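You operate a simulated robot arm through the tools that you are given. There is no shell and no other tool. Be economical: measure what you need, move in short steps, check, and stop when the job is done.

The job below is to be done with a simulated two-armed robot. You get a single attempt, and the scene is never put back.

JOB
Put the name strip from the top of the grey table on the top of the cream work bench. Take the pack labelled "fresh" from the top of the grey table and leave it on top of the long cream sheets. Stack the yellow round weight from the top of the grey table on top of the red round weight. Take the large card stack on the top of the vacuum plate and put it away on the front ledge of the printer. Push the dry box door shut. Take the yellow pad and put it in the inside of the small white carton. Put two of the number cards from the fourth tall wire rack shelf from the top on the third tall wire rack shelf from the top. Do these in any order. Set down upright: pack.

The check looks at the end state, three seconds after you hand in, the way a careful person would. Anything else that was tipped, shoved, dropped, spilled or broken makes it a failure. Flat cloth is picked up by pressing the open fingertips on it (5 to 10 N) and closing them slowly along it; thin cloth reads only 2 to 8 mm in the jaws.

ROBOT AND FRAMES
Two 6-joint arms with two-finger parallel grippers on one trunk, on a base that drives. Base frame: it is fixed to the floor where the robot stands at the start and does not move with it; the origin is under the middle of the robot, x ahead of it, y to its left, z up; the surface under the hand at the start is at about z = 0.92. Readings come in m, degrees, newtons and seconds.
The left shoulder is at the start at [0.28, 0.185, 1.205], the right one opposite. With the tool pointing down near the work surface each hand reaches from about 0.54 to 0.92 m from the robot's upright axis, wherever it stands, measured 20 degrees to its own side. Places, roughly: blue dry pack, pink dry pack [0.75, 0, 1]; dry box door [-2.7, -6, 1.7]; front ledge of the printer [2.5, -3.1, 1.1]; inside of the small white carton (22x16 cm) [-1.6, -3.2, 1.06]; large card stack [-1.5, 1, 1]; long cream sheets (30x22x5 cm) [0.7, -0.4, 0.9]; name strip [0.5, -0.25, 1]; number card [-2.25, -6.25, 0.75]; round weight [0.75, 0.5, 1]; third tall wire rack shelf [-2.1, -6.4, 1.1]; top of the cream work bench [4.5, 2.8, 0.8]; yellow pad (6x9x4 cm) [-2.8, -6.5, 0.9]. Payload 1.57 kg a hand.
The tool frame of a hand sits at the grasp point between the pads (the TCP): z along the fingers, y along the line on which they close. The tips reach 0.03 m beyond it. The gripper opens to 0.08 m. The fingers are 0.017 m wide and 0.012 m thick; the gripper's body (0.04 by 0.082 m) begins 0.08 m behind the TCP.
Orientation is that of the tool frame in the base frame, as a unit quaternion [x, y, z, w]. With the fingers straight down and closing along the base's y, the tool's x points along the base's -x, its y along +y and its z along -z.

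CONTROLS
- The arms move only by the tool arm_command. It takes "left_motion", "right_motion" or both (then of equal length, played together; a hand with none holds still); each is a list of rows, each a list of 7 numbers: the shift along the tool's x, y, z in m, then the turn, a rotation vector about the tool's x, y, z in degrees, then the gripper command, from -1 (shut) to 1 (fully open), values between in proportion. In form: [[dx, dy, dz, rx, ry, rz, gripper], ...]. A call has 1 to 10 rows; each row shifts and turns the commanded pose from where the row before left it, along the tool's axes as they then stand. A row lasts 0.2 s, in which the tool goes at most 0.05 m and 8.6 degrees; a call with a longer step from one row to the next is refused whole, and so is a gripper value outside its range. A pose out of reach is approached as far as the arm can. The call stops where the force on the tool passes 40 N (or 10 N more than at its start, if that is more) or the arm is blocked; 0.2 s more then pass. The fingers move at their own pace (about 0.153 m/s each) and stop on an object; they squeeze with about 43 N. The grip force told is the motor's: it shows also when the fingers shut on nothing. Time passes only in rows, and 0.2 s behind the last, so rows that do not move let the fingers close. It gives the time, the measured TCP pose, the force on the tool (base axes), the opening and the grip force at its end, in the units of the frame above (readings bear some noise), with the torque about the TCP (base axes, N m) and any sound that the robot's microphone picked up.
- Cameras (640 x 400 px; columns grow to the right, rows downward): "scene" is now at [0.2298, 0.0244, 1.6376]; the picture's right is [0.33, -0.95, 0.00], its down [-0.77, -0.26, -0.59] and it looks along [0.55, 0.19, -0.81] (base axes); focal length 249 px, centre (320, 200). "left" rides on the left gripper at [0.072, 0.007, -0.122] in its tool frame; the picture's right is [-0.09, 1.00, 0.00], its down [-0.84, -0.08, -0.54] and it looks along [-0.54, -0.05, 0.84] (tool axes); focal length 238 px, centre (320, 200). "right" rides on the right gripper at [0.072, -0.007, -0.122] in its tool frame; the picture's right is [0.09, 1.00, 0.00], its down [-0.84, 0.08, -0.54] and it looks along [-0.54, 0.05, 0.84] (tool axes); focal length 238 px, centre (320, 200).
- capture(camera): a new picture of that camera. It takes no simulated time.
- raise_lower(by): slides the trunk up (or, below 0, down) by that many m; the arms and the scene camera ride with it, the base frame stays. It gives what a move gives, with no picture.
- roll_base(legs): drives the robot by 1 to 6 legs, each [ahead, turn to the left] in m and degrees, along the robot's own axes; the way and the turn of a leg run together, so that a leg with both is an arc; at most 1.5 m and 180 degrees a leg. The arms and the cameras ride along, it lands a little off, and it stops where it bumps. It gives what a move gives.
- pan_tilt(pan, tilt): turns the head with the scene camera to pan (to the left, within 86 degrees either way) and tilt (down, from -29 to 69), counted from straight ahead of the robot. It gives what a move gives.
- probe_pixels(camera, pixels): for up to 12 pixels [column, row] of the newest picture of that camera ("zoom" is the newest enlarged one), the place [x, y, z] in the base frame of the surface seen there, good to about 0.003 m. It takes no simulated time.
- enlarge(camera, box): a new picture of the part [left, top, right, bottom] of that camera's present view, enlarged. It takes no simulated time.
- sign_off(): hands the job in; it is judged then, once.

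Work in short steps. Measure before you move; look again where a grasp or a placing could have gone wrong, and mend it. You have 145 turns and 178 pictures in all, those below and enlarged ones among them. Open the grippers and draw the arms clear of the work before you hand the job in, unless the task says otherwise; then end with one line.

The tools are called after "Emit:" by a JSON object that holds its "api" and its "payload". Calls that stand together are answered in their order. arm_command: Moves the arms, as the interface text tells. Its arguments: {"type":"object","properties":{"left_motion":{"type":"array"},"right_motion":{"type":"array"}},"required":[]} The other tools are called the same way: raise_lower (by) slides the trunk up or down; roll_base (legs) drives the base; pan_tilt (pan, tilt) turns the head that bears the scene camera; capture (camera) takes a picture; probe_pixels (camera, pixels) gives the place of the surface under pixels of a picture; enlarge (camera, box) takes an enlarged picture of a part of a camera's view; sign_off () hands the job in.

At the start:

```text
t: 0.0
left_tool_pos: [0.4515, 0.4084, 1.2414]
left_ee_rot: [-0.001, 1.0, 0.001, 0.0]
left_wrist_force: [-0.2, -0.5, 0.0]
left_ft_torque: [0.05, 0.02, 0.02]
left_grip_width: 0.08
left_grasp_force: 0.0
right_tool_pos: [0.6138, -0.1234, 1.2856]
right_ee_rot: [-0.001, 1.0, 0.001, 0.0]
right_wrist_force: [1.1, 0.2, 0.4]
right_ft_torque: [0.02, -0.02, 0.03]
right_grip_width: 0.0801
right_grasp_force: 0.0
trunk travel left (down, up): [-0.9, 0.09]
robot x, y, heading: [-0.0017, 0.0023, -0.1]
head pan, tilt: [19.1, 54.1]
```

scene: 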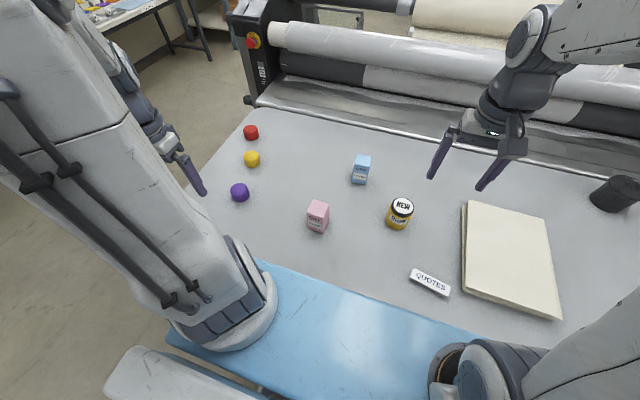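
right: 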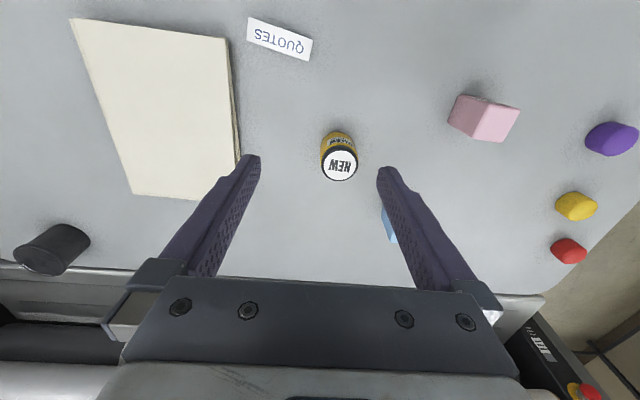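
left: 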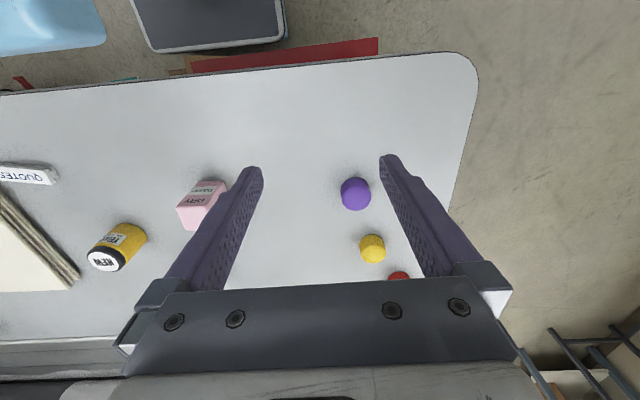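

The grey table shows pink pack at (318,216), blue pack at (361,168), weights at left, and the name strip at (430,282). I enlarge the packs to read labels and probe the objects.

Emit:
{"api": "enlarge", "payload": {"camera": "scene", "box": [220, 110, 460, 260]}}

Emit:
{"api": "probe_pixels", "payload": {"camera": "scene", "pixels": [[251, 130], [252, 157], [240, 190], [316, 206], [362, 159], [412, 271], [446, 292], [430, 282], [470, 205], [548, 220], [560, 317], [466, 295]]}}

```text
2.67 times, centred on (340, 185) of scene
```

zoom: 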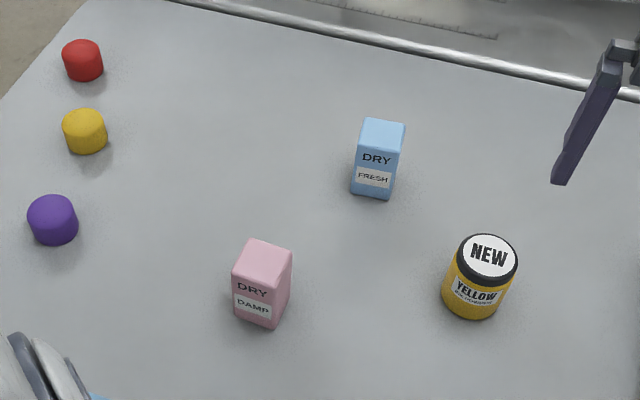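

```text
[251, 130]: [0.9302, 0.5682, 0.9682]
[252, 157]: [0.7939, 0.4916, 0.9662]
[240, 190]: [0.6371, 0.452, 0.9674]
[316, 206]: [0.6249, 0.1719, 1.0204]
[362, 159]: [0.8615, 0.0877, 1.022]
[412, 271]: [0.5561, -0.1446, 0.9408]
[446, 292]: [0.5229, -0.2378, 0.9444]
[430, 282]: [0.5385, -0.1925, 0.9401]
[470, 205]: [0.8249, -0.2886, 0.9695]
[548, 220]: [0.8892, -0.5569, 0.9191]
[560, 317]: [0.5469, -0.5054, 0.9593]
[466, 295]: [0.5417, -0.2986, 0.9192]
```

Blue is "FRESH". I probe finer points in the zoom for edges of the blue pack, weights and take a picture of the name strip.

Emit:
{"api": "probe_pixels", "payload": {"camera": "zoom", "pixels": [[365, 121], [403, 124], [360, 142], [399, 147], [355, 188], [389, 195], [82, 44], [65, 60], [102, 60], [84, 114], [66, 130], [105, 130]]}}

Emit:
{"api": "enlarge", "payload": {"camera": "scene", "box": [390, 190, 580, 330]}}

```text
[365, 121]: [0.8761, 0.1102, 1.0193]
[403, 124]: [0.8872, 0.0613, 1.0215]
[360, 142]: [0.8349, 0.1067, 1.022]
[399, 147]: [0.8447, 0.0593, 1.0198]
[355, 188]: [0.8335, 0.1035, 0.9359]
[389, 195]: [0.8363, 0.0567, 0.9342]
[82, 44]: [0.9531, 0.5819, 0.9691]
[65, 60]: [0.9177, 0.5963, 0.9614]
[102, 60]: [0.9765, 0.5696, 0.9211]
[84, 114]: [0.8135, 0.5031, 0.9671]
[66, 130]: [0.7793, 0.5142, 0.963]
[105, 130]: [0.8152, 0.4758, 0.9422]
```

```text
2.86 times, centred on (485, 260) of scene
```

zoom: 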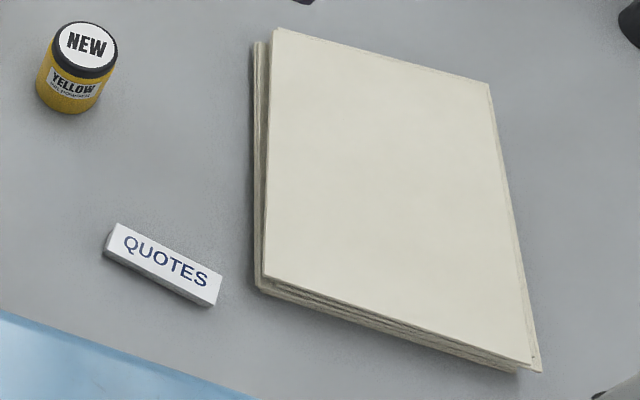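

Next I check what lies between robot and table (blue surface at (300,320)), and look around with the head to plan driving.

Emit:
{"api": "probe_pixels", "payload": {"camera": "scene", "pixels": [[300, 320], [250, 262], [480, 335], [180, 325], [160, 370], [450, 360], [260, 110], [245, 104], [600, 175], [190, 60], [400, 300], [330, 280]]}}

Emit:
{"api": "pan_tilt", "payload": {"pan": 0, "tilt": 69}}

Emit:
{"api": "capture", "payload": {"camera": "scene"}}

Emit:
{"api": "pan_tilt", "payload": {"pan": 70, "tilt": 30}}

Emit:
{"api": "capture", "payload": {"camera": "scene"}}

Emit:
{"api": "pan_tilt", "payload": {"pan": -70, "tilt": 30}}

Emit:
{"api": "capture", "payload": {"camera": "scene"}}

Emit:
{"api": "pan_tilt", "payload": {"pan": 0, "tilt": 15}}

Emit:
{"api": "capture", "payload": {"camera": "scene"}}

```text
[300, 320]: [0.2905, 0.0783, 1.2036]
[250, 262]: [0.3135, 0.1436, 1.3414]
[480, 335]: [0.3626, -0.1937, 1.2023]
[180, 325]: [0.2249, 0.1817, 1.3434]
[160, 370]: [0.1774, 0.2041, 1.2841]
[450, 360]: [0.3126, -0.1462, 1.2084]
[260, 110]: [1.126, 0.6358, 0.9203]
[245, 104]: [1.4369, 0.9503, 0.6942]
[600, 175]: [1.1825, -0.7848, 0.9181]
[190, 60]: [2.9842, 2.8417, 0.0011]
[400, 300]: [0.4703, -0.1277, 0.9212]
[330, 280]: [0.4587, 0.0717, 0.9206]
```

```text
t: 0.8
left_tool_pos: [0.4519, 0.409, 1.2403]
left_ee_rot: [0.0, 1.0, -0.001, -0.001]
left_wrist_force: [0.6, -0.4, -0.1]
left_ft_torque: [0.01, 0.02, -0.02]
left_grip_width: 0.0801
left_grasp_force: 0.0
right_tool_pos: [0.6127, -0.1225, 1.2861]
right_ee_rot: [0.0, 1.0, 0.0, 0.0]
right_wrist_force: [-0.2, -0.2, 1.0]
right_ft_torque: [0.02, 0.0, 0.04]
right_grip_width: 0.0801
right_grasp_force: 0.0
trunk travel left (down, up): [-0.9, 0.09]
robot x, y, heading: [0.0017, 0.0022, -0.0]
head pan, tilt: [0.0, 68.8]
```

```text
172 pictures are left
```

scene: 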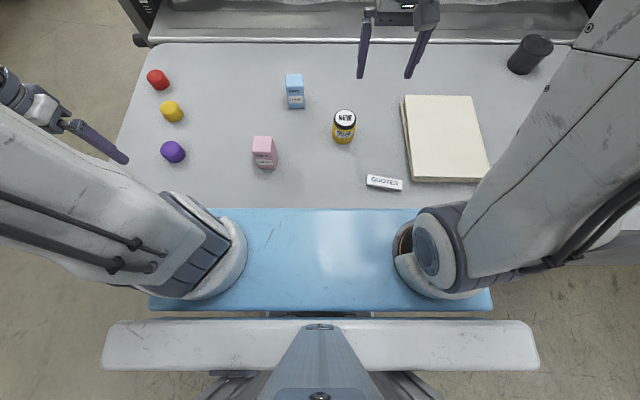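

```text
t: 2.2
left_tool_pos: [0.4528, 0.4089, 1.2409]
left_ee_rot: [-0.001, 1.0, 0.0, 0.0]
left_wrist_force: [-0.3, 0.6, 0.4]
left_ft_torque: [0.0, -0.03, 0.01]
left_grip_width: 0.0801
left_grasp_force: 0.2
right_tool_pos: [0.613, -0.1216, 1.2857]
right_ee_rot: [0.0, 1.0, 0.0, 0.001]
right_wrist_force: [0.3, -0.4, 0.1]
right_ft_torque: [0.01, -0.03, 0.0]
right_grip_width: 0.0802
right_grasp_force: 0.1
trunk travel left (down, up): [-0.9, 0.09]
robot x, y, heading: [0.0018, -0.002, -0.2]
head pan, tilt: [70.0, 30.0]
```

```text
171 pictures are left
```

scene: 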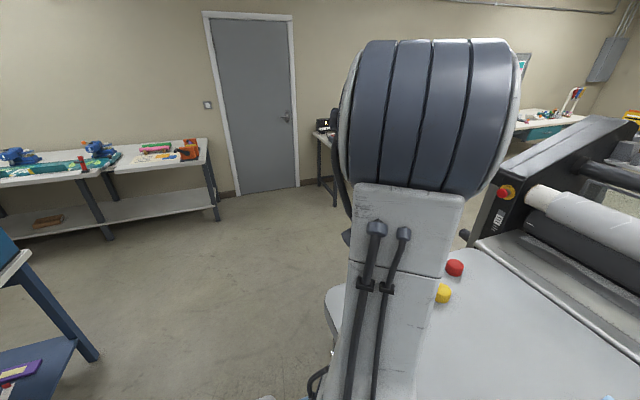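

```text
t: 4.5
left_tool_pos: [0.4514, 0.4092, 1.2409]
left_ee_rot: [0.001, 1.0, 0.0, 0.0]
left_wrist_force: [0.0, -0.4, 1.5]
left_ft_torque: [-0.02, 0.02, -0.03]
left_grip_width: 0.0798
left_grasp_force: 0.2
right_tool_pos: [0.6126, -0.1215, 1.2859]
right_ee_rot: [0.001, 1.0, 0.0, -0.001]
right_wrist_force: [-0.3, -0.3, -0.8]
right_ft_torque: [-0.03, 0.01, -0.02]
right_grip_width: 0.08
right_grasp_force: 0.0
trunk travel left (down, up): [-0.9, 0.09]
robot x, y, heading: [-0.0009, 0.0006, 0.2]
head pan, tilt: [-70.0, 30.0]
```

```text
170 pictures are left
```

scene: 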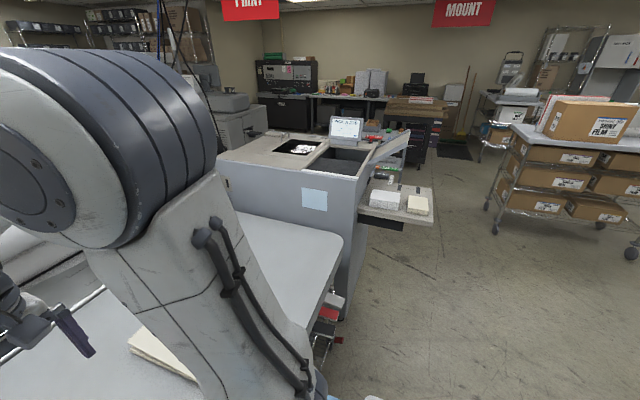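

```text
t: 5.9
left_tool_pos: [0.4506, 0.4092, 1.2416]
left_ee_rot: [0.0, 1.0, 0.0, 0.0]
left_wrist_force: [-0.8, -0.3, 0.5]
left_ft_torque: [0.0, -0.01, -0.01]
left_grip_width: 0.0799
left_grasp_force: 0.3
right_tool_pos: [0.613, -0.122, 1.2852]
right_ee_rot: [0.0, 1.0, 0.0, -0.001]
right_wrist_force: [0.5, -0.5, 0.3]
right_ft_torque: [-0.01, 0.0, 0.0]
right_grip_width: 0.0799
right_grasp_force: 0.1
trunk travel left (down, up): [-0.9, 0.09]
robot x, y, heading: [-0.0008, 0.0011, 0.1]
head pan, tilt: [0.0, 15.0]
```

```text
169 pictures are left
```

scene: 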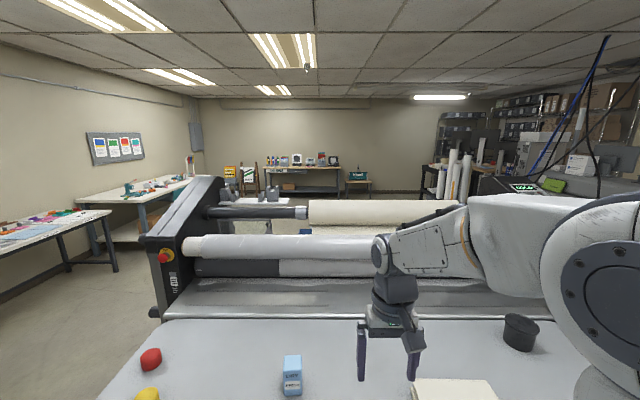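

The fresh pack (centre ≈ [0.861,0.084]) is a bit far for the right arm, so I turn the robot 15° left and then look at the table again.

Emit:
{"api": "roll_base", "payload": {"legs": [[0, 15]]}}

Emit:
{"api": "pan_tilt", "payload": {"pan": -15, "tilt": 58}}

Emit:
{"api": "capture", "payload": {"camera": "scene"}}

```text
t: 7.2
left_tool_pos: [0.3304, 0.5122, 1.2419]
left_ee_rot: [-0.13, 0.991, 0.0, 0.0]
left_wrist_force: [-0.1, -0.1, -0.3]
left_ft_torque: [-0.01, -0.01, -0.03]
left_grip_width: 0.0802
left_grasp_force: 0.1
right_tool_pos: [0.6234, 0.0413, 1.2861]
right_ee_rot: [-0.13, 0.991, 0.0, -0.001]
right_wrist_force: [1.2, -0.5, 0.1]
right_ft_torque: [0.01, 0.02, -0.01]
right_grip_width: 0.0799
right_grasp_force: 0.0
trunk travel left (down, up): [-0.9, 0.09]
robot x, y, heading: [0.0023, 0.0004, 15.2]
head pan, tilt: [0.0, 15.0]
```

```text
t: 8.3
left_tool_pos: [0.3304, 0.512, 1.2411]
left_ee_rot: [-0.13, 0.991, -0.001, 0.0]
left_wrist_force: [0.0, -0.1, 0.4]
left_ft_torque: [0.01, -0.01, -0.01]
left_grip_width: 0.0799
left_grasp_force: 0.0
right_tool_pos: [0.624, 0.0412, 1.286]
right_ee_rot: [-0.131, 0.991, 0.0, 0.0]
right_wrist_force: [0.5, 0.6, -0.8]
right_ft_torque: [0.01, 0.0, -0.01]
right_grip_width: 0.08
right_grasp_force: 0.1
trunk travel left (down, up): [-0.9, 0.09]
robot x, y, heading: [0.002, -0.002, 15.0]
head pan, tilt: [-15.0, 58.0]
```

```text
168 pictures are left
```

scene: 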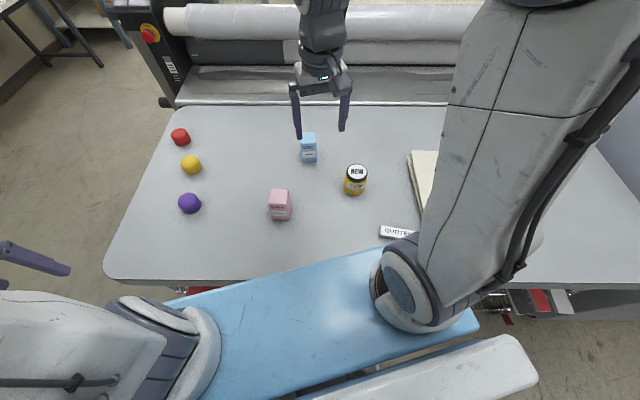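

The right hand is at [0.624,0.041,1.286]; I move it over the blue pack with jaws along its width, then lower partway and look.

Emit:
{"api": "arm_command", "payload": {"right_motion": [[-0.048, -0.004, 0, 0, 0, 0, 1], [-0.048, -0.004, 0, 0, 0, 0, 1], [-0.048, -0.004, 0, 0, 0, 0, 1], [-0.048, -0.004, 0, 0, 0, 0, 1], [-0.048, -0.004, 0, 0, 0, 0, 1], [0, 0, 0.045, 0, 0, 5, 1], [0, 0, 0.045, 0, 0, 0, 1], [0, 0, 0.045, 0, 0, 0, 1], [0, 0, 0.045, 0, 0, 0, 1]]}}

Emit:
{"api": "capture", "payload": {"camera": "right"}}

Emit:
{"api": "capture", "payload": {"camera": "scene"}}

```text
t: 10.3
left_tool_pos: [0.3312, 0.5117, 1.2407]
left_ee_rot: [-0.131, 0.991, 0.0, -0.001]
left_wrist_force: [0.5, -0.3, -1.2]
left_ft_torque: [-0.03, 0.02, 0.02]
left_grip_width: 0.0799
left_grasp_force: 0.0
right_tool_pos: [0.8606, 0.084, 1.1046]
right_ee_rot: [-0.088, 0.996, 0.0, -0.001]
right_wrist_force: [0.0, -0.4, 0.9]
right_ft_torque: [0.0, -0.01, 0.0]
right_grip_width: 0.0802
right_grasp_force: 0.0
trunk travel left (down, up): [-0.9, 0.09]
robot x, y, heading: [0.0035, -0.0027, 15.0]
head pan, tilt: [-15.0, 58.0]
```

```text
167 pictures are left
```

right: 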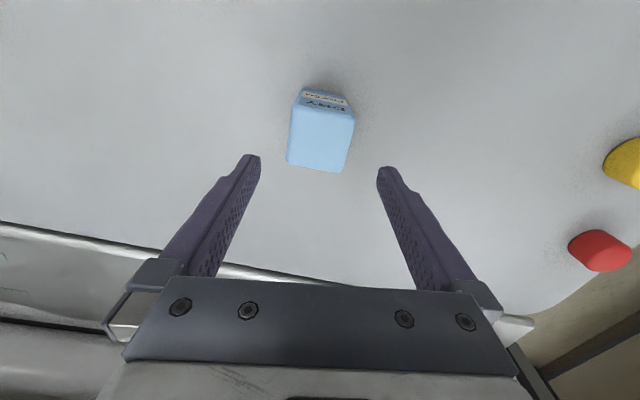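

```text
166 pictures are left
```

scene: 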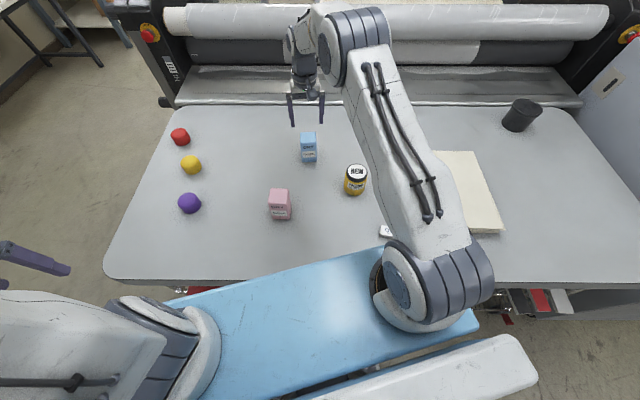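

The pack appears at (320,140) in the hand view; I probe its top corners for centre and yaw.

Emit:
{"api": "probe_pixels", "payload": {"camera": "right", "pixels": [[301, 107], [352, 119], [290, 160], [340, 168], [322, 140], [325, 97]]}}

```text
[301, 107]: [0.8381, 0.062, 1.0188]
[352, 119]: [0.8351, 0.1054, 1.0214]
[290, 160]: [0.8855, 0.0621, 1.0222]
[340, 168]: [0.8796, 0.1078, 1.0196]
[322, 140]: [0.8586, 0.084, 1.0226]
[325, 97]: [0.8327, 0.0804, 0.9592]
```

Centre confirmed at [0.860,0.084], yaw ≈4°; I turn 6° more, lower to z≈0.985 and close.

Emit:
{"api": "arm_command", "payload": {"right_motion": [[0, 0, 0.03, 0, 0, 6, 1], [0, 0, 0.03, 0, 0, 0, 1], [0, 0, 0.03, 0, 0, 0, 1], [0, 0, 0.03, 0, 0, 0, 1], [0, 0, 0, 0, 0, 0, 1], [0, 0, 0, 0, 0, 0, 0.4], [0, 0, 0, 0, 0, 0, -0.2], [0, 0, 0, 0, 0, 0, -1], [0, 0, 0, 0, 0, 0, -1]]}}

```text
t: 12.3
left_tool_pos: [0.3302, 0.5119, 1.2401]
left_ee_rot: [-0.13, 0.991, 0.0, 0.0]
left_wrist_force: [-0.6, -0.4, 0.1]
left_ft_torque: [-0.01, 0.02, -0.02]
left_grip_width: 0.0803
left_grasp_force: 0.1
right_tool_pos: [0.8596, 0.0846, 0.9865]
right_ee_rot: [-0.035, 0.999, 0.0, 0.0]
right_wrist_force: [0.7, 0.2, 0.0]
right_ft_torque: [0.04, -0.03, -0.01]
right_grip_width: 0.0556
right_grasp_force: 42.9
trunk travel left (down, up): [-0.9, 0.09]
robot x, y, heading: [0.0021, 0.0008, 15.1]
head pan, tilt: [-15.0, 58.0]
```

Gripped (0.056 m). I lift and check sheets' surface by probing the last scene picture at (465,190) etc.

Emit:
{"api": "arm_command", "payload": {"right_motion": [[0, 0, -0.03, 0, 0, 0, -1], [0, 0, -0.04, 0, 0, 0, -1], [0, 0, -0.04, 0, 0, 0, -1], [0, 0, -0.04, 0, 0, 0, -1], [0.0175, -0.043, 0, 0, 0, 0, -1], [0.0175, -0.043, 0, 0, 0, 0, -1], [0.0175, -0.043, 0, 0, 0, 0, -1], [0.0175, -0.043, 0, 0, 0, 0, -1], [0.0175, -0.043, 0, 0, 0, 0, -1]]}}

Emit:
{"api": "probe_pixels", "payload": {"camera": "scene", "pixels": [[440, 154], [470, 154], [500, 226], [475, 230], [460, 180], [480, 200]]}}

```text
t: 14.3
left_tool_pos: [0.3314, 0.5114, 1.2419]
left_ee_rot: [-0.13, 0.992, 0.0, 0.0]
left_wrist_force: [0.3, -0.4, 0.0]
left_ft_torque: [0.0, -0.01, 0.0]
left_grip_width: 0.0799
left_grasp_force: 0.1
right_tool_pos: [0.7892, -0.1354, 1.1342]
right_ee_rot: [-0.035, 0.999, 0.0, 0.0]
right_wrist_force: [0.6, 0.9, -2.8]
right_ft_torque: [0.0, -0.05, 0.02]
right_grip_width: 0.0554
right_grasp_force: 43.2
trunk travel left (down, up): [-0.9, 0.09]
robot x, y, heading: [0.0023, -0.0006, 14.7]
head pan, tilt: [-15.0, 58.0]
```

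```text
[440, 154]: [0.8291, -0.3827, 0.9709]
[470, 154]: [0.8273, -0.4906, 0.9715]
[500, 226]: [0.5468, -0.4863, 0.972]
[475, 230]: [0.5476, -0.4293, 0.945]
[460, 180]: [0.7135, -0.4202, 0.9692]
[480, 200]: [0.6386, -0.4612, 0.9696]
```

Top of sheets is z≈0.970; I carry the pack to [0.70,-0.40] and lower to just above contact.

Emit:
{"api": "arm_command", "payload": {"right_motion": [[0.018, -0.043, 0, 0, 0, 0, -1], [0.018, -0.043, 0, 0, 0, 0, -1], [0.018, -0.043, 0, 0, 0, 0, -1], [0.018, -0.043, 0, 0, 0, 0, -1], [0.018, -0.043, 0, 0, 0, 0, -1], [0.017, -0.043, 0, 0, 0, 0, -1], [0, 0, 0.03, 0, 0, 0, -1], [0, 0, 0.03, 0, 0, 0, -1], [0, 0, 0.026, 0, 0, 0, -1], [0, 0, 0, 0, 0, 0, -1]]}}

```text
t: 16.5
left_tool_pos: [0.3307, 0.5111, 1.2419]
left_ee_rot: [-0.13, 0.991, 0.0, 0.0]
left_wrist_force: [-0.3, -0.1, -0.1]
left_ft_torque: [-0.01, 0.01, 0.0]
left_grip_width: 0.0799
left_grasp_force: 0.0
right_tool_pos: [0.701, -0.4033, 1.0494]
right_ee_rot: [-0.034, 0.999, 0.0, 0.0]
right_wrist_force: [0.3, 0.1, -2.3]
right_ft_torque: [-0.01, -0.01, -0.01]
right_grip_width: 0.0555
right_grasp_force: 42.8
trunk travel left (down, up): [-0.9, 0.09]
robot x, y, heading: [-0.0022, -0.0013, 15.0]
head pan, tilt: [-15.0, 58.0]
```

I lower in small steps until contact.

Emit:
{"api": "arm_command", "payload": {"right_motion": [[0, 0, 0.005, 0, 0, 0, -1], [0, 0, 0.004, 0, 0, 0, -1], [0, 0, 0.002, 0, 0, 0, -1], [0, 0, 0, 0, 0, 0, -1]]}}

```text
t: 17.5
left_tool_pos: [0.3301, 0.5112, 1.2397]
left_ee_rot: [-0.13, 0.991, 0.001, 0.0]
left_wrist_force: [0.1, -0.3, 0.8]
left_ft_torque: [-0.02, 0.0, -0.01]
left_grip_width: 0.08
left_grasp_force: 0.0
right_tool_pos: [0.6994, -0.4033, 1.0391]
right_ee_rot: [-0.035, 0.999, 0.0, 0.0]
right_wrist_force: [-1.0, 0.6, -1.8]
right_ft_torque: [0.03, -0.03, 0.0]
right_grip_width: 0.0555
right_grasp_force: 43.6
trunk travel left (down, up): [-0.9, 0.09]
robot x, y, heading: [0.0035, -0.0012, 15.1]
head pan, tilt: [-15.0, 58.0]
```

Emit:
{"api": "arm_command", "payload": {"right_motion": [[0, 0, 0.002, 0, 0, 0, -1], [0, 0, 0, 0, 0, 0, -0.2], [0, 0, 0, 0, 0, 0, 0.4], [0, 0, 0, 0, 0, 0, 1], [0, 0, 0, 0, 0, 0, 1], [0, 0, -0.04, 0, 0, 0, 1], [0, 0, -0.04, 0, 0, 0, 1], [0, 0, -0.04, 0, 0, 0, 1], [0, 0, -0.04, 0, 0, 0, 1]]}}

Emit:
{"api": "capture", "payload": {"camera": "right"}}

Emit:
{"api": "capture", "payload": {"camera": "scene"}}

```text
t: 19.5
left_tool_pos: [0.3307, 0.5122, 1.2413]
left_ee_rot: [-0.13, 0.991, 0.0, 0.0]
left_wrist_force: [-0.1, -1.2, -0.1]
left_ft_torque: [0.01, 0.0, -0.02]
left_grip_width: 0.0801
left_grasp_force: 0.1
right_tool_pos: [0.6979, -0.4019, 1.1986]
right_ee_rot: [-0.034, 0.999, 0.001, 0.0]
right_wrist_force: [-0.2, 0.6, 1.0]
right_ft_torque: [0.04, -0.01, -0.03]
right_grip_width: 0.0798
right_grasp_force: 0.1
trunk travel left (down, up): [-0.9, 0.09]
robot x, y, heading: [-0.002, 0.0013, 15.1]
head pan, tilt: [-15.0, 58.0]
```

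```text
165 pictures are left
```

right: 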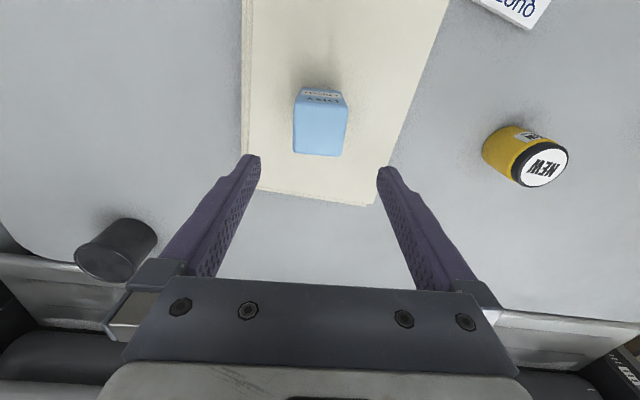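

```text
164 pictures are left
```

scene: 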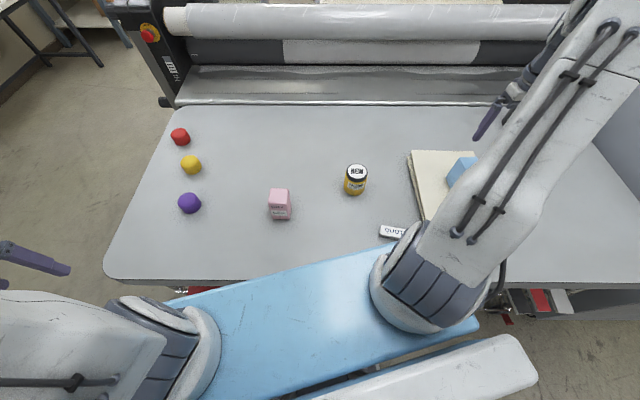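

The pack stands upright on the sheets. Next I move the right hand above the name strip [0.5385,-0.1925] and turn so the jaws close across it (yaw ≈70°).

Emit:
{"api": "arm_command", "payload": {"right_motion": [[0.0241, 0.0367, 0, 0, 0, 0, 1], [0.0241, 0.0367, 0, 0, 0, 0, 1], [0.0241, 0.0367, 0, 0, 0, 0, 1], [0.0241, 0.0367, 0, 0, 0, 0, 1], [0.0241, 0.0367, 0, 0, 0, 0, 1], [0.0241, 0.0367, 0, 0, 0, 0, 1], [0, 0, 0, 0, 0, -8.3, 1], [0, 0, 0, 0, 0, -8.3, 1], [0, 0, 0, 0, 0, -8.3, 1], [0, 0, 0, 0, 0, -8.3, 1]]}}

Emit:
{"api": "arm_command", "payload": {"right_motion": [[0, 0, 0, 0, 0, -8.3, 1], [0, 0, 0, 0, 0, -8.3, 1], [0, 0, 0, 0, 0, -8.3, 1], [0, 0, 0, 0, 0, -8.3, 1], [0, 0, 0.04, 0, 0, 0, 1], [0, 0, 0.04, 0, 0, 0, 1], [0, 0, 0, 0, 0, 0, 1]]}}

Emit:
{"api": "capture", "payload": {"camera": "right"}}

```text
t: 21.7
left_tool_pos: [0.3294, 0.5108, 1.2407]
left_ee_rot: [-0.131, 0.991, 0.0, 0.0]
left_wrist_force: [0.3, 0.2, -0.3]
left_ft_torque: [-0.02, 0.02, -0.01]
left_grip_width: 0.0796
left_grasp_force: 0.1
right_tool_pos: [0.5404, -0.1929, 1.1969]
right_ee_rot: [-0.321, 0.947, 0.001, 0.0]
right_wrist_force: [-0.3, 0.2, -0.4]
right_ft_torque: [0.0, 0.01, 0.0]
right_grip_width: 0.0799
right_grasp_force: 0.0
trunk travel left (down, up): [-0.9, 0.09]
robot x, y, heading: [0.002, -0.0045, 15.1]
head pan, tilt: [-15.0, 58.0]
```

```text
t: 23.3
left_tool_pos: [0.3304, 0.5122, 1.2409]
left_ee_rot: [-0.13, 0.991, 0.0, 0.001]
left_wrist_force: [1.1, -0.2, -0.1]
left_ft_torque: [-0.02, -0.01, 0.0]
left_grip_width: 0.0799
left_grasp_force: 0.1
right_tool_pos: [0.5469, -0.1954, 1.1175]
right_ee_rot: [-0.576, 0.818, 0.0, 0.0]
right_wrist_force: [0.6, -1.1, -0.1]
right_ft_torque: [0.02, 0.03, -0.01]
right_grip_width: 0.0801
right_grasp_force: 0.0
right hand out of reach, approached as far as the arm can: row 6
trunk travel left (down, up): [-0.9, 0.09]
robot x, y, heading: [0.0018, -0.0017, 15.1]
head pan, tilt: [-15.0, 58.0]
```

```text
163 pictures are left
```

right: 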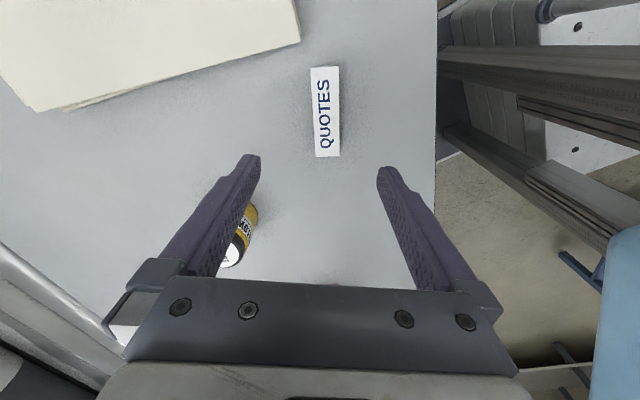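

The inner reach limit was hit; I raise the hand, back the base by 0.12 m and re-approach.

Emit:
{"api": "arm_command", "payload": {"right_motion": [[0, 0, -0.04, 0, 0, 0, 1], [0, 0, -0.04, 0, 0, 0, 1]]}}

Emit:
{"api": "roll_base", "payload": {"legs": [[-0.12, 0]]}}

Emit:
{"api": "capture", "payload": {"camera": "right"}}

```text
t: 23.9
left_tool_pos: [0.3312, 0.5113, 1.2408]
left_ee_rot: [-0.131, 0.991, 0.001, 0.0]
left_wrist_force: [0.3, 0.8, 0.7]
left_ft_torque: [0.0, -0.01, -0.01]
left_grip_width: 0.0798
left_grasp_force: 0.0
right_tool_pos: [0.5446, -0.1928, 1.1985]
right_ee_rot: [-0.577, 0.817, 0.0, 0.0]
right_wrist_force: [0.0, 0.9, 0.5]
right_ft_torque: [0.0, -0.01, 0.0]
right_grip_width: 0.08
right_grasp_force: 0.0
trunk travel left (down, up): [-0.9, 0.09]
robot x, y, heading: [-0.0012, -0.0023, 15.4]
head pan, tilt: [-15.0, 58.0]
```

```text
t: 25.1
left_tool_pos: [0.2138, 0.4812, 1.241]
left_ee_rot: [-0.13, 0.992, 0.0, 0.0]
left_wrist_force: [0.3, 0.1, -0.3]
left_ft_torque: [0.03, 0.03, -0.01]
left_grip_width: 0.0801
left_grasp_force: 0.1
right_tool_pos: [0.43, -0.2246, 1.1983]
right_ee_rot: [-0.576, 0.817, 0.0, 0.0]
right_wrist_force: [0.3, 0.6, -0.3]
right_ft_torque: [-0.02, 0.03, -0.03]
right_grip_width: 0.08
right_grasp_force: 0.1
trunk travel left (down, up): [-0.9, 0.09]
robot x, y, heading: [-0.1165, -0.0296, 14.9]
head pan, tilt: [-15.0, 58.0]
```

```text
162 pictures are left
```

right: 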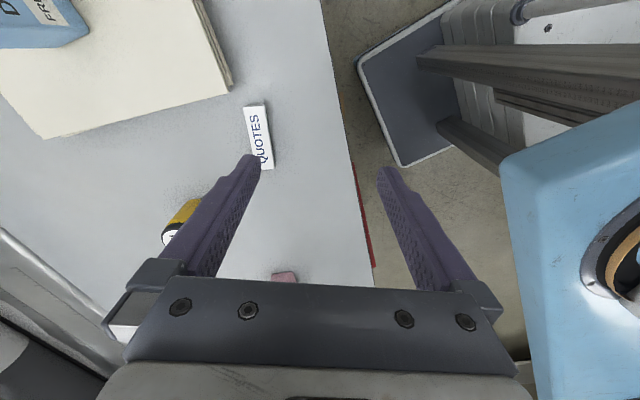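

I move to above the strip and lower to z≈1.04.

Emit:
{"api": "arm_command", "payload": {"right_motion": [[-0.0222, -0.0305, 0, 0, 0, 0, 1], [-0.0222, -0.0305, 0, 0, 0, 0, 1], [-0.0222, -0.0305, 0, 0, 0, 0, 1], [0, 0, 0.04, 0, 0, 0, 1], [0, 0, 0.04, 0, 0, 0, 1], [0, 0, 0.04, 0, 0, 0, 1], [0, 0, 0.04, 0, 0, 0, 1], [0, 0, 0, 0, 0, 0, 1]]}}

Emit:
{"api": "capture", "payload": {"camera": "right"}}

Emit:
{"api": "probe_pixels", "payload": {"camera": "right", "pixels": [[320, 100], [320, 110], [320, 120], [320, 90]]}}

```text
t: 26.9
left_tool_pos: [0.2152, 0.4807, 1.2409]
left_ee_rot: [-0.131, 0.991, 0.0, 0.0]
left_wrist_force: [0.0, -0.2, -0.4]
left_ft_torque: [-0.04, 0.04, 0.0]
left_grip_width: 0.0801
left_grasp_force: 0.0
right_tool_pos: [0.5386, -0.1929, 1.0369]
right_ee_rot: [-0.576, 0.817, 0.0, 0.0]
right_wrist_force: [0.0, 0.9, 0.6]
right_ft_torque: [0.02, 0.02, 0.01]
right_grip_width: 0.0801
right_grasp_force: 0.1
trunk travel left (down, up): [-0.9, 0.09]
robot x, y, heading: [-0.118, -0.0285, 15.0]
head pan, tilt: [-15.0, 58.0]
```

```text
161 pictures are left
```

right: 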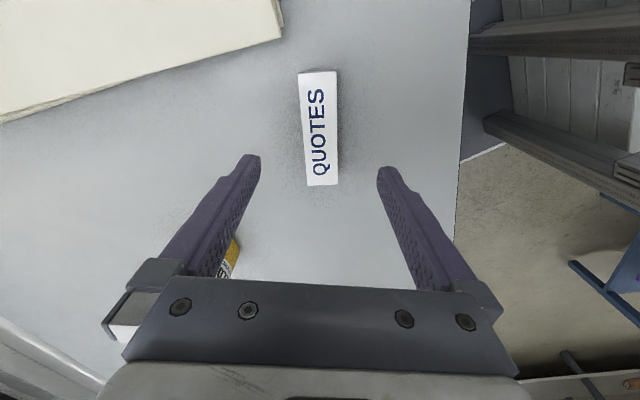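

```text
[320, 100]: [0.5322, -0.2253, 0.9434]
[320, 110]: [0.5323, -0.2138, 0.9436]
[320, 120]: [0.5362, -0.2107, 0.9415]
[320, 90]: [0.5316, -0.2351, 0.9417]
```

The strip is centred and aligned between the fingers; I lower to z≈0.953 and close.

Emit:
{"api": "arm_command", "payload": {"right_motion": [[0, 0, 0.03, 0, 0, 0, 1], [0, 0, 0.03, 0, 0, 0, 1], [0, 0, 0.023, 0, 0, 0, 1], [0, 0, 0, 0, 0, 0, 1], [0, 0, 0, 0, 0, 0, 0.2], [0, 0, 0, 0, 0, 0, -0.5], [0, 0, 0, 0, 0, 0, -1], [0, 0, 0, 0, 0, 0, -1], [0, 0, -0.03, 0, 0, 0, -1], [0, 0, -0.04, 0, 0, 0, -1]]}}

Emit:
{"api": "capture", "payload": {"camera": "right"}}

```text
t: 29.1
left_tool_pos: [0.214, 0.4814, 1.2404]
left_ee_rot: [-0.131, 0.991, 0.0, 0.0]
left_wrist_force: [-0.8, 0.2, 0.2]
left_ft_torque: [0.03, 0.0, -0.02]
left_grip_width: 0.0799
left_grasp_force: 0.1
right_tool_pos: [0.5377, -0.1937, 1.0248]
right_ee_rot: [-0.576, 0.817, 0.001, 0.0]
right_wrist_force: [-0.3, -0.7, -0.5]
right_ft_torque: [-0.03, -0.02, -0.01]
right_grip_width: 0.0309
right_grasp_force: 39.7
trunk travel left (down, up): [-0.9, 0.09]
robot x, y, heading: [-0.1159, -0.0304, 15.1]
head pan, tilt: [-15.0, 58.0]
```

```text
160 pictures are left
```

right: 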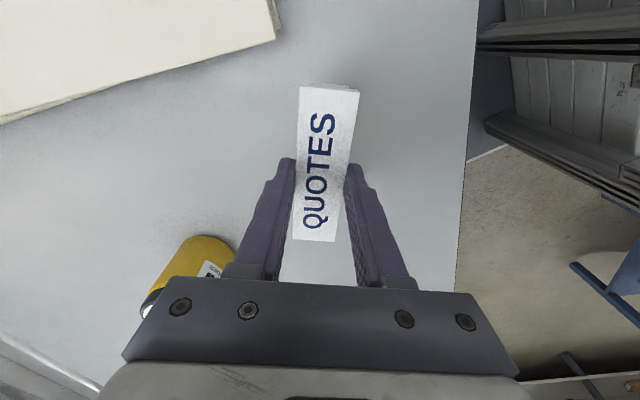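

Strip is held (0.031). I raise it and look left to plan a drive around to the table's left side.

Emit:
{"api": "arm_command", "payload": {"right_motion": [[0, 0, -0.045, 0, 0, 0, -1], [0, 0, -0.045, 0, 0, 0, -1], [0, 0, -0.045, 0, 0, 0, -1], [0, 0, -0.045, 0, 0, 0, -1]]}}

Emit:
{"api": "pan_tilt", "payload": {"pan": 86, "tilt": 35}}

Emit:
{"api": "capture", "payload": {"camera": "scene"}}

Emit:
{"api": "probe_pixels", "payload": {"camera": "scene", "pixels": [[20, 250], [100, 300], [60, 380], [150, 160], [600, 200], [600, 360], [500, 380], [560, 300], [200, 300], [120, 240]]}}

```text
t: 30.1
left_tool_pos: [0.2145, 0.4794, 1.2401]
left_ee_rot: [-0.131, 0.991, -0.001, 0.0]
left_wrist_force: [0.5, 0.0, 0.5]
left_ft_torque: [-0.01, -0.04, 0.01]
left_grip_width: 0.08
left_grasp_force: 0.0
right_tool_pos: [0.5389, -0.1936, 1.2039]
right_ee_rot: [-0.576, 0.817, 0.0, -0.001]
right_wrist_force: [0.5, -1.3, -0.1]
right_ft_torque: [0.03, 0.0, 0.01]
right_grip_width: 0.0307
right_grasp_force: 39.5
trunk travel left (down, up): [-0.9, 0.09]
robot x, y, heading: [-0.1176, -0.0297, 15.0]
head pan, tilt: [-15.0, 58.0]
```

```text
t: 31.9
left_tool_pos: [0.2137, 0.4808, 1.2404]
left_ee_rot: [-0.131, 0.991, 0.001, 0.0]
left_wrist_force: [0.3, 0.3, -0.4]
left_ft_torque: [0.0, 0.01, -0.01]
left_grip_width: 0.0801
left_grasp_force: 0.0
right_tool_pos: [0.5387, -0.1917, 1.2045]
right_ee_rot: [-0.577, 0.817, 0.001, 0.0]
right_wrist_force: [-0.8, -0.6, -0.2]
right_ft_torque: [0.0, -0.01, 0.01]
right_grip_width: 0.0305
right_grasp_force: 39.8
trunk travel left (down, up): [-0.9, 0.09]
robot x, y, heading: [-0.1171, -0.0332, 15.2]
head pan, tilt: [85.9, 35.0]
```

```text
159 pictures are left
```

scene: 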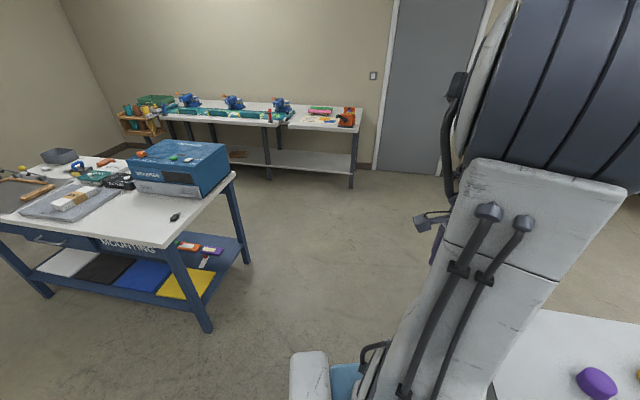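

```text
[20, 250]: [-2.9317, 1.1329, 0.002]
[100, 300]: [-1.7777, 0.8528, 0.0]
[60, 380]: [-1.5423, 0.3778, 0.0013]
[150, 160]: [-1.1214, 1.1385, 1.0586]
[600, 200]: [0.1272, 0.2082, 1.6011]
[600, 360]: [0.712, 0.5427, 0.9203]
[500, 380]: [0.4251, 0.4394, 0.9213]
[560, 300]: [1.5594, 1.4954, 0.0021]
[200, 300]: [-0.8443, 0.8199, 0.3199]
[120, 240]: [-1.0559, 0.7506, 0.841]
```

The mounting table's near edge is at x≈-0.85 and the way is clear; I drive around: turn to face +y, ahead, turn, ahead.

Emit:
{"api": "roll_base", "payload": {"legs": [[0, 75], [1.32, 0], [0, -90], [0.77, 0]]}}

Emit:
{"api": "pan_tilt", "payload": {"pan": -75, "tilt": 50}}

Emit:
{"api": "capture", "payload": {"camera": "scene"}}

```text
t: 49.3
left_tool_pos: [1.0473, 1.7358, 1.241]
left_ee_rot: [-0.019, 1.0, 0.001, 0.0]
left_wrist_force: [0.5, 0.3, -0.2]
left_ft_torque: [0.03, -0.03, -0.01]
left_grip_width: 0.0799
left_grasp_force: 0.0
right_tool_pos: [1.215, 1.0071, 1.2049]
right_ee_rot: [-0.482, 0.876, 0.0, 0.0]
right_wrist_force: [0.6, -0.2, -0.7]
right_ft_torque: [0.0, 0.01, 0.02]
right_grip_width: 0.0309
right_grasp_force: 39.9
trunk travel left (down, up): [-0.9, 0.09]
robot x, y, heading: [0.6131, 1.3095, 2.5]
head pan, tilt: [85.9, 35.0]
```

```text
t: 51.8
left_tool_pos: [1.0477, 1.7364, 1.24]
left_ee_rot: [-0.018, 1.0, 0.001, 0.0]
left_wrist_force: [-0.1, -0.2, 0.1]
left_ft_torque: [-0.02, 0.01, 0.01]
left_grip_width: 0.0797
left_grasp_force: 0.0
right_tool_pos: [1.2132, 1.0067, 1.2032]
right_ee_rot: [-0.482, 0.876, 0.0, 0.0]
right_wrist_force: [-0.5, -0.1, -0.2]
right_ft_torque: [0.02, 0.01, 0.0]
right_grip_width: 0.0309
right_grasp_force: 40.3
trunk travel left (down, up): [-0.9, 0.09]
robot x, y, heading: [0.6097, 1.3067, 2.5]
head pan, tilt: [-75.0, 50.0]
```

```text
158 pictures are left
```

scene: 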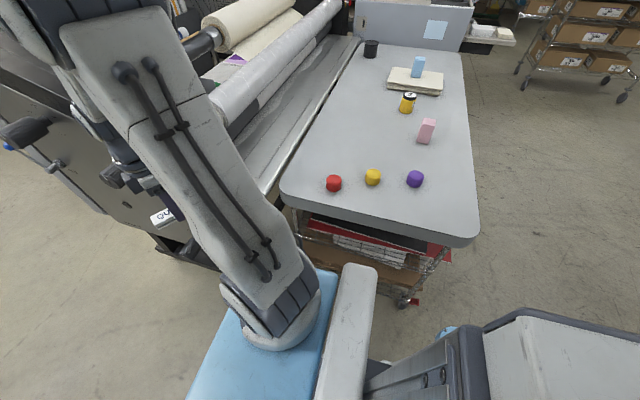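

Way is clear; I turn right 90° to face the table from its left side.

Emit:
{"api": "roll_base", "payload": {"legs": [[0, -91]]}}

Emit:
{"api": "pan_tilt", "payload": {"pan": 10, "tilt": 58}}

Emit:
{"api": "capture", "payload": {"camera": "scene"}}

```text
t: 56.0
left_tool_pos: [1.0378, 0.8738, 1.2407]
left_ee_rot: [0.693, 0.721, 0.0, 0.0]
left_wrist_force: [-0.2, 0.4, -1.2]
left_ft_torque: [0.0, 0.02, 0.0]
left_grip_width: 0.0799
left_grasp_force: 0.1
right_tool_pos: [0.3075, 0.7086, 1.2041]
right_ee_rot: [0.279, 0.96, -0.001, 0.0]
right_wrist_force: [-0.3, -0.2, -0.3]
right_ft_torque: [0.04, 0.0, -0.02]
right_grip_width: 0.0306
right_grasp_force: 39.6
trunk travel left (down, up): [-0.9, 0.09]
robot x, y, heading: [0.6115, 1.3103, -87.9]
head pan, tilt: [-75.0, 50.0]
```

```text
t: 57.6
left_tool_pos: [1.0371, 0.8743, 1.2409]
left_ee_rot: [0.693, 0.72, 0.0, 0.0]
left_wrist_force: [0.3, 0.4, -0.6]
left_ft_torque: [-0.01, -0.03, -0.01]
left_grip_width: 0.08
left_grasp_force: 0.1
right_tool_pos: [0.3087, 0.7073, 1.2042]
right_ee_rot: [0.279, 0.96, 0.0, 0.0]
right_wrist_force: [-0.7, 0.5, 0.2]
right_ft_torque: [-0.02, 0.03, 0.0]
right_grip_width: 0.0306
right_grasp_force: 39.6
trunk travel left (down, up): [-0.9, 0.09]
robot x, y, heading: [0.6144, 1.309, -87.6]
head pan, tilt: [10.0, 58.0]
```

```text
157 pictures are left
```

scene: 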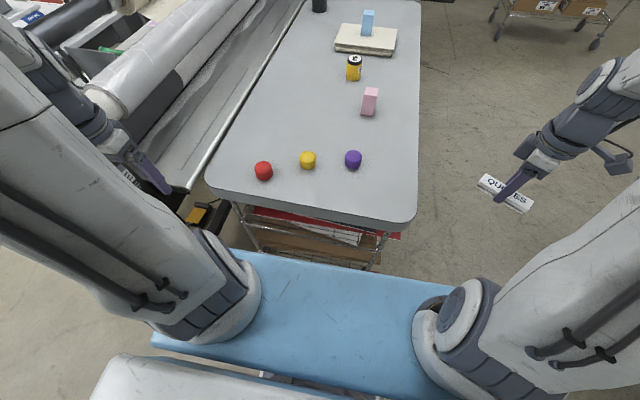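

I zoom in on the weights to measure them accurately.

Emit:
{"api": "enlarge", "payload": {"camera": "scene", "box": [230, 130, 380, 220]}}

```text
4.27 times, centred on (305, 175) of scene
```

zoom: 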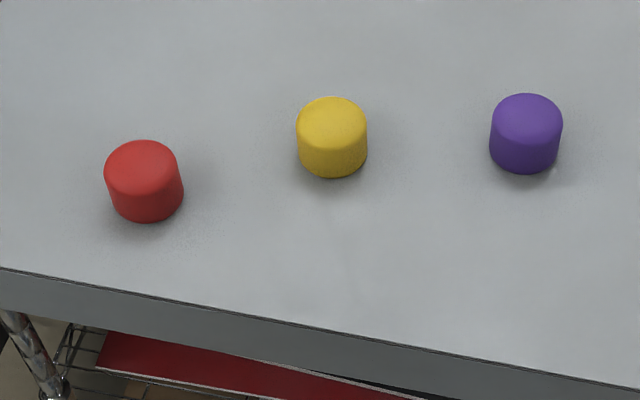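

Emit:
{"api": "probe_pixels", "payload": {"camera": "zoom", "pixels": [[332, 121], [332, 103], [302, 122], [363, 122], [332, 141], [142, 163], [142, 146], [110, 165], [174, 162], [143, 183]]}}

```text
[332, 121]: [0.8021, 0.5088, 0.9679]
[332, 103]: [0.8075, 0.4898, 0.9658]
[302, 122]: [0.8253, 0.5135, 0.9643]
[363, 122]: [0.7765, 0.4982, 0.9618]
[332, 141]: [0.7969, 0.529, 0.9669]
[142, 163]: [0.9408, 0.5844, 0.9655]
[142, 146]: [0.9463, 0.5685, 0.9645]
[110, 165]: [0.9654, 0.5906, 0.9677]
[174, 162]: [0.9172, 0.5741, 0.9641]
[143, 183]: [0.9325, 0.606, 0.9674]
```

Yellow centre ≈[0.801,0.507], red ≈[0.941,0.584], tops 0.967. I move the left hand over yellow.

Emit:
{"api": "arm_command", "payload": {"left_motion": [[-0.0357, -0.025, 0, 0, 0, 0, 1], [-0.0357, -0.025, 0, 0, 0, 0, 1], [-0.0357, -0.025, 0, 0, 0, 0, 1], [-0.0357, -0.025, 0, 0, 0, 0, 1], [-0.0357, -0.025, 0, 0, 0, 0, 1], [-0.0357, -0.025, 0, 0, 0, 0, 1], [-0.0357, -0.025, 0, 0, 0, 0, 1], [-0.0357, -0.025, 0, 0, 0, 0, 1], [-0.0357, -0.025, 0, 0, 0, 0, 1], [-0.0357, -0.025, 0, 0, 0, 0, 1]]}}

Emit:
{"api": "arm_command", "payload": {"left_motion": [[0, 0, 0.045, 0, 0, 0, 1], [0, 0, 0.045, 0, 0, 0, 1], [0, 0, 0.045, 0, 0, 0, 1], [0, 0, 0.045, 0, 0, 0, 1], [0, 0, 0, 0, 0, 0, 1]]}}

Emit:
{"api": "capture", "payload": {"camera": "left"}}

```text
t: 59.8
left_tool_pos: [0.8002, 0.5082, 1.2418]
left_ee_rot: [0.693, 0.721, 0.0, -0.001]
left_wrist_force: [0.1, 0.8, 0.1]
left_ft_torque: [-0.02, 0.0, -0.03]
left_grip_width: 0.08
left_grasp_force: 0.0
right_tool_pos: [0.3085, 0.7069, 1.205]
right_ee_rot: [0.279, 0.96, 0.0, -0.001]
right_wrist_force: [-0.9, 0.6, -0.5]
right_ft_torque: [0.0, 0.03, -0.03]
right_grip_width: 0.0308
right_grasp_force: 39.8
trunk travel left (down, up): [-0.9, 0.09]
robot x, y, heading: [0.6143, 1.3104, -87.8]
head pan, tilt: [10.0, 58.0]
```

```text
t: 61.0
left_tool_pos: [0.8016, 0.5064, 1.0635]
left_ee_rot: [0.694, 0.72, -0.001, 0.0]
left_wrist_force: [-0.5, 0.3, -0.2]
left_ft_torque: [-0.03, 0.01, -0.01]
left_grip_width: 0.0799
left_grasp_force: 0.0
right_tool_pos: [0.3089, 0.7078, 1.2051]
right_ee_rot: [0.279, 0.96, 0.0, 0.0]
right_wrist_force: [0.0, 0.0, -0.1]
right_ft_torque: [-0.03, -0.03, 0.0]
right_grip_width: 0.0308
right_grasp_force: 39.8
trunk travel left (down, up): [-0.9, 0.09]
robot x, y, heading: [0.6112, 1.3122, -87.8]
head pan, tilt: [10.0, 58.0]
```

```text
155 pictures are left
```

left: 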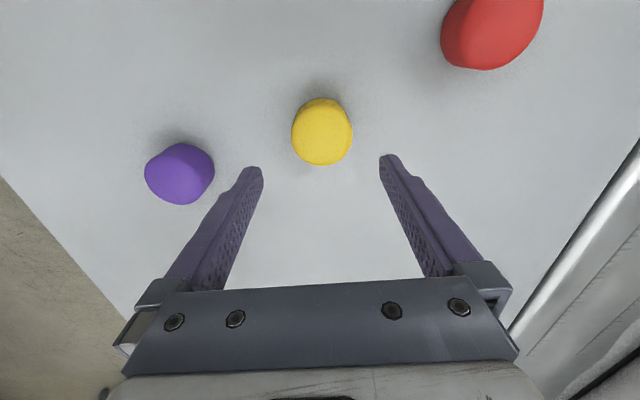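

I verify the yellow weight's centre via the hand camera.

Emit:
{"api": "probe_pixels", "payload": {"camera": "left", "pixels": [[297, 134], [346, 130], [320, 112], [323, 158], [322, 135], [460, 50], [500, 55]]}}

```text
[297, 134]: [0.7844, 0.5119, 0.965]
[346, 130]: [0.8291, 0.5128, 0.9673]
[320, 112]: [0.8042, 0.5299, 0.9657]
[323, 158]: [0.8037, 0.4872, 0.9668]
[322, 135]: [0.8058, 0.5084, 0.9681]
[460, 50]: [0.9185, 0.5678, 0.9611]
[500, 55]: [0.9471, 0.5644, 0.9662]
```

Centre ≈[0.806,0.508]; shift 4 mm, lower to z≈0.965, and grip.

Emit:
{"api": "arm_command", "payload": {"left_motion": [[-0.001, 0.004, 0.035, 0, 0, 0, 1], [0, 0, 0.035, 0, 0, 0, 1], [0, 0, 0.028, 0, 0, 0, 1], [0, 0, 0, 0, 0, 0, 1], [0, 0, 0, 0, 0, 0, 0.5], [0, 0, 0, 0, 0, 0, 0], [0, 0, 0, 0, 0, 0, -1], [0, 0, 0, 0, 0, 0, -1]]}}

```text
t: 62.8
left_tool_pos: [0.8062, 0.5078, 0.962]
left_ee_rot: [0.694, 0.72, 0.0, 0.0]
left_wrist_force: [-1.7, -0.5, 1.0]
left_ft_torque: [-0.05, 0.08, -0.04]
left_grip_width: 0.0585
left_grasp_force: 43.5
right_tool_pos: [0.3096, 0.7069, 1.2046]
right_ee_rot: [0.279, 0.96, 0.0, 0.0]
right_wrist_force: [0.2, -0.3, -1.0]
right_ft_torque: [0.04, -0.01, -0.03]
right_grip_width: 0.0306
right_grasp_force: 40.0
trunk travel left (down, up): [-0.9, 0.09]
robot x, y, heading: [0.6106, 1.3087, -87.6]
head pan, tilt: [10.0, 58.0]
```

Gripped. I lift 0.14 and move above red, then look to refine.

Emit:
{"api": "arm_command", "payload": {"left_motion": [[0, 0, -0.03, 0, 0, 0, -1], [0, 0, -0.04, 0, 0, 0, -1], [0, 0, -0.04, 0, 0, 0, -1], [0, 0, -0.04, 0, 0, 0, -1], [0.024, 0.045, 0, 0, 0, 0, -1], [0.024, 0.045, 0, 0, 0, 0, -1], [0, 0, 0, 0, 0, 0, -1]]}}

Emit:
{"api": "capture", "payload": {"camera": "left"}}

Emit:
{"api": "enlarge", "payload": {"camera": "scene", "box": [210, 110, 360, 210]}}

```text
refused: row 5 steps farther than a row can; nothing moved
```

```text
154 pictures are left
```

left: 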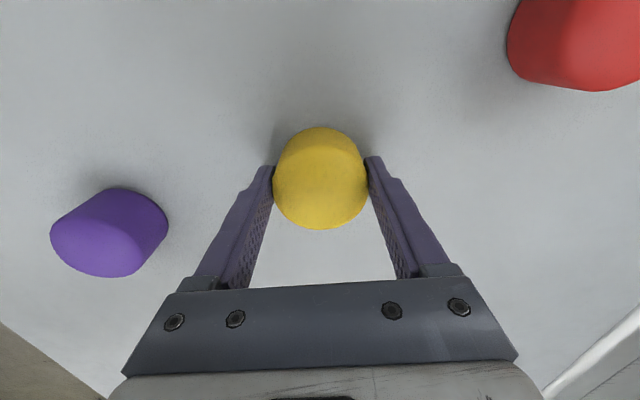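

```text
4.00 times, centred on (285, 160) of scene
```

zoom: 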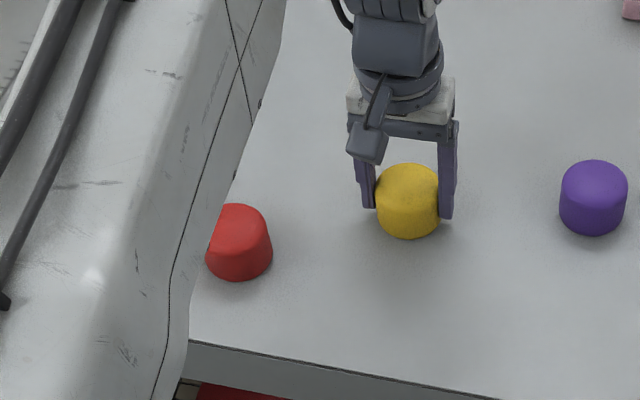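

Step too long; I redo with shorter steps.

Emit:
{"api": "arm_command", "payload": {"left_motion": [[0, 0, -0.03, 0, 0, 0, -1], [0, 0, -0.04, 0, 0, 0, -1], [0, 0, -0.04, 0, 0, 0, -1], [0, 0, -0.04, 0, 0, 0, -1], [0.018, 0.034, 0, 0, 0, 0, -1], [0.018, 0.034, 0, 0, 0, 0, -1], [0, 0, 0, 0, 0, 0, -1]]}}

Emit:
{"api": "capture", "payload": {"camera": "left"}}

```text
t: 64.4
left_tool_pos: [0.8729, 0.5463, 1.1139]
left_ee_rot: [0.694, 0.72, 0.0, 0.0]
left_wrist_force: [1.0, -0.1, -3.1]
left_ft_torque: [-0.02, -0.02, 0.0]
left_grip_width: 0.059
left_grasp_force: 42.9
right_tool_pos: [0.3081, 0.7074, 1.2046]
right_ee_rot: [0.279, 0.96, 0.0, 0.0]
right_wrist_force: [-0.3, 0.9, -0.9]
right_ft_torque: [0.0, 0.02, 0.01]
right_grip_width: 0.0308
right_grasp_force: 39.7
trunk travel left (down, up): [-0.9, 0.09]
robot x, y, heading: [0.6138, 1.3111, -87.8]
head pan, tilt: [10.0, 58.0]
```

```text
152 pictures are left
```

left: 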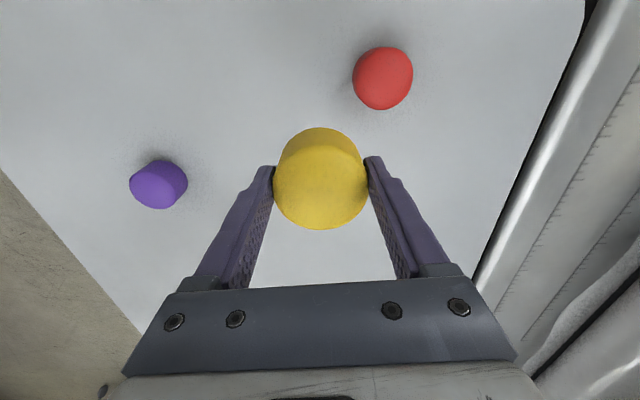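

Red at (383,78) in hand view; I probe its top.

Emit:
{"api": "probe_pixels", "payload": {"camera": "left", "pixels": [[360, 80], [408, 80], [382, 55], [385, 103], [384, 80], [372, 62], [398, 62], [372, 98], [398, 98]]}}

```text
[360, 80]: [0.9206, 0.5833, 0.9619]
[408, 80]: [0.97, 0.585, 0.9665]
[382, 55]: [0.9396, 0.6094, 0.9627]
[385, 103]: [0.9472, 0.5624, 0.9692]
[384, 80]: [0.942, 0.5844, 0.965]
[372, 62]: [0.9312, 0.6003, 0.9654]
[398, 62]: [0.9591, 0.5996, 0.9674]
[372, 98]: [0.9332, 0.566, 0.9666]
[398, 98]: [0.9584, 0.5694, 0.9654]
```

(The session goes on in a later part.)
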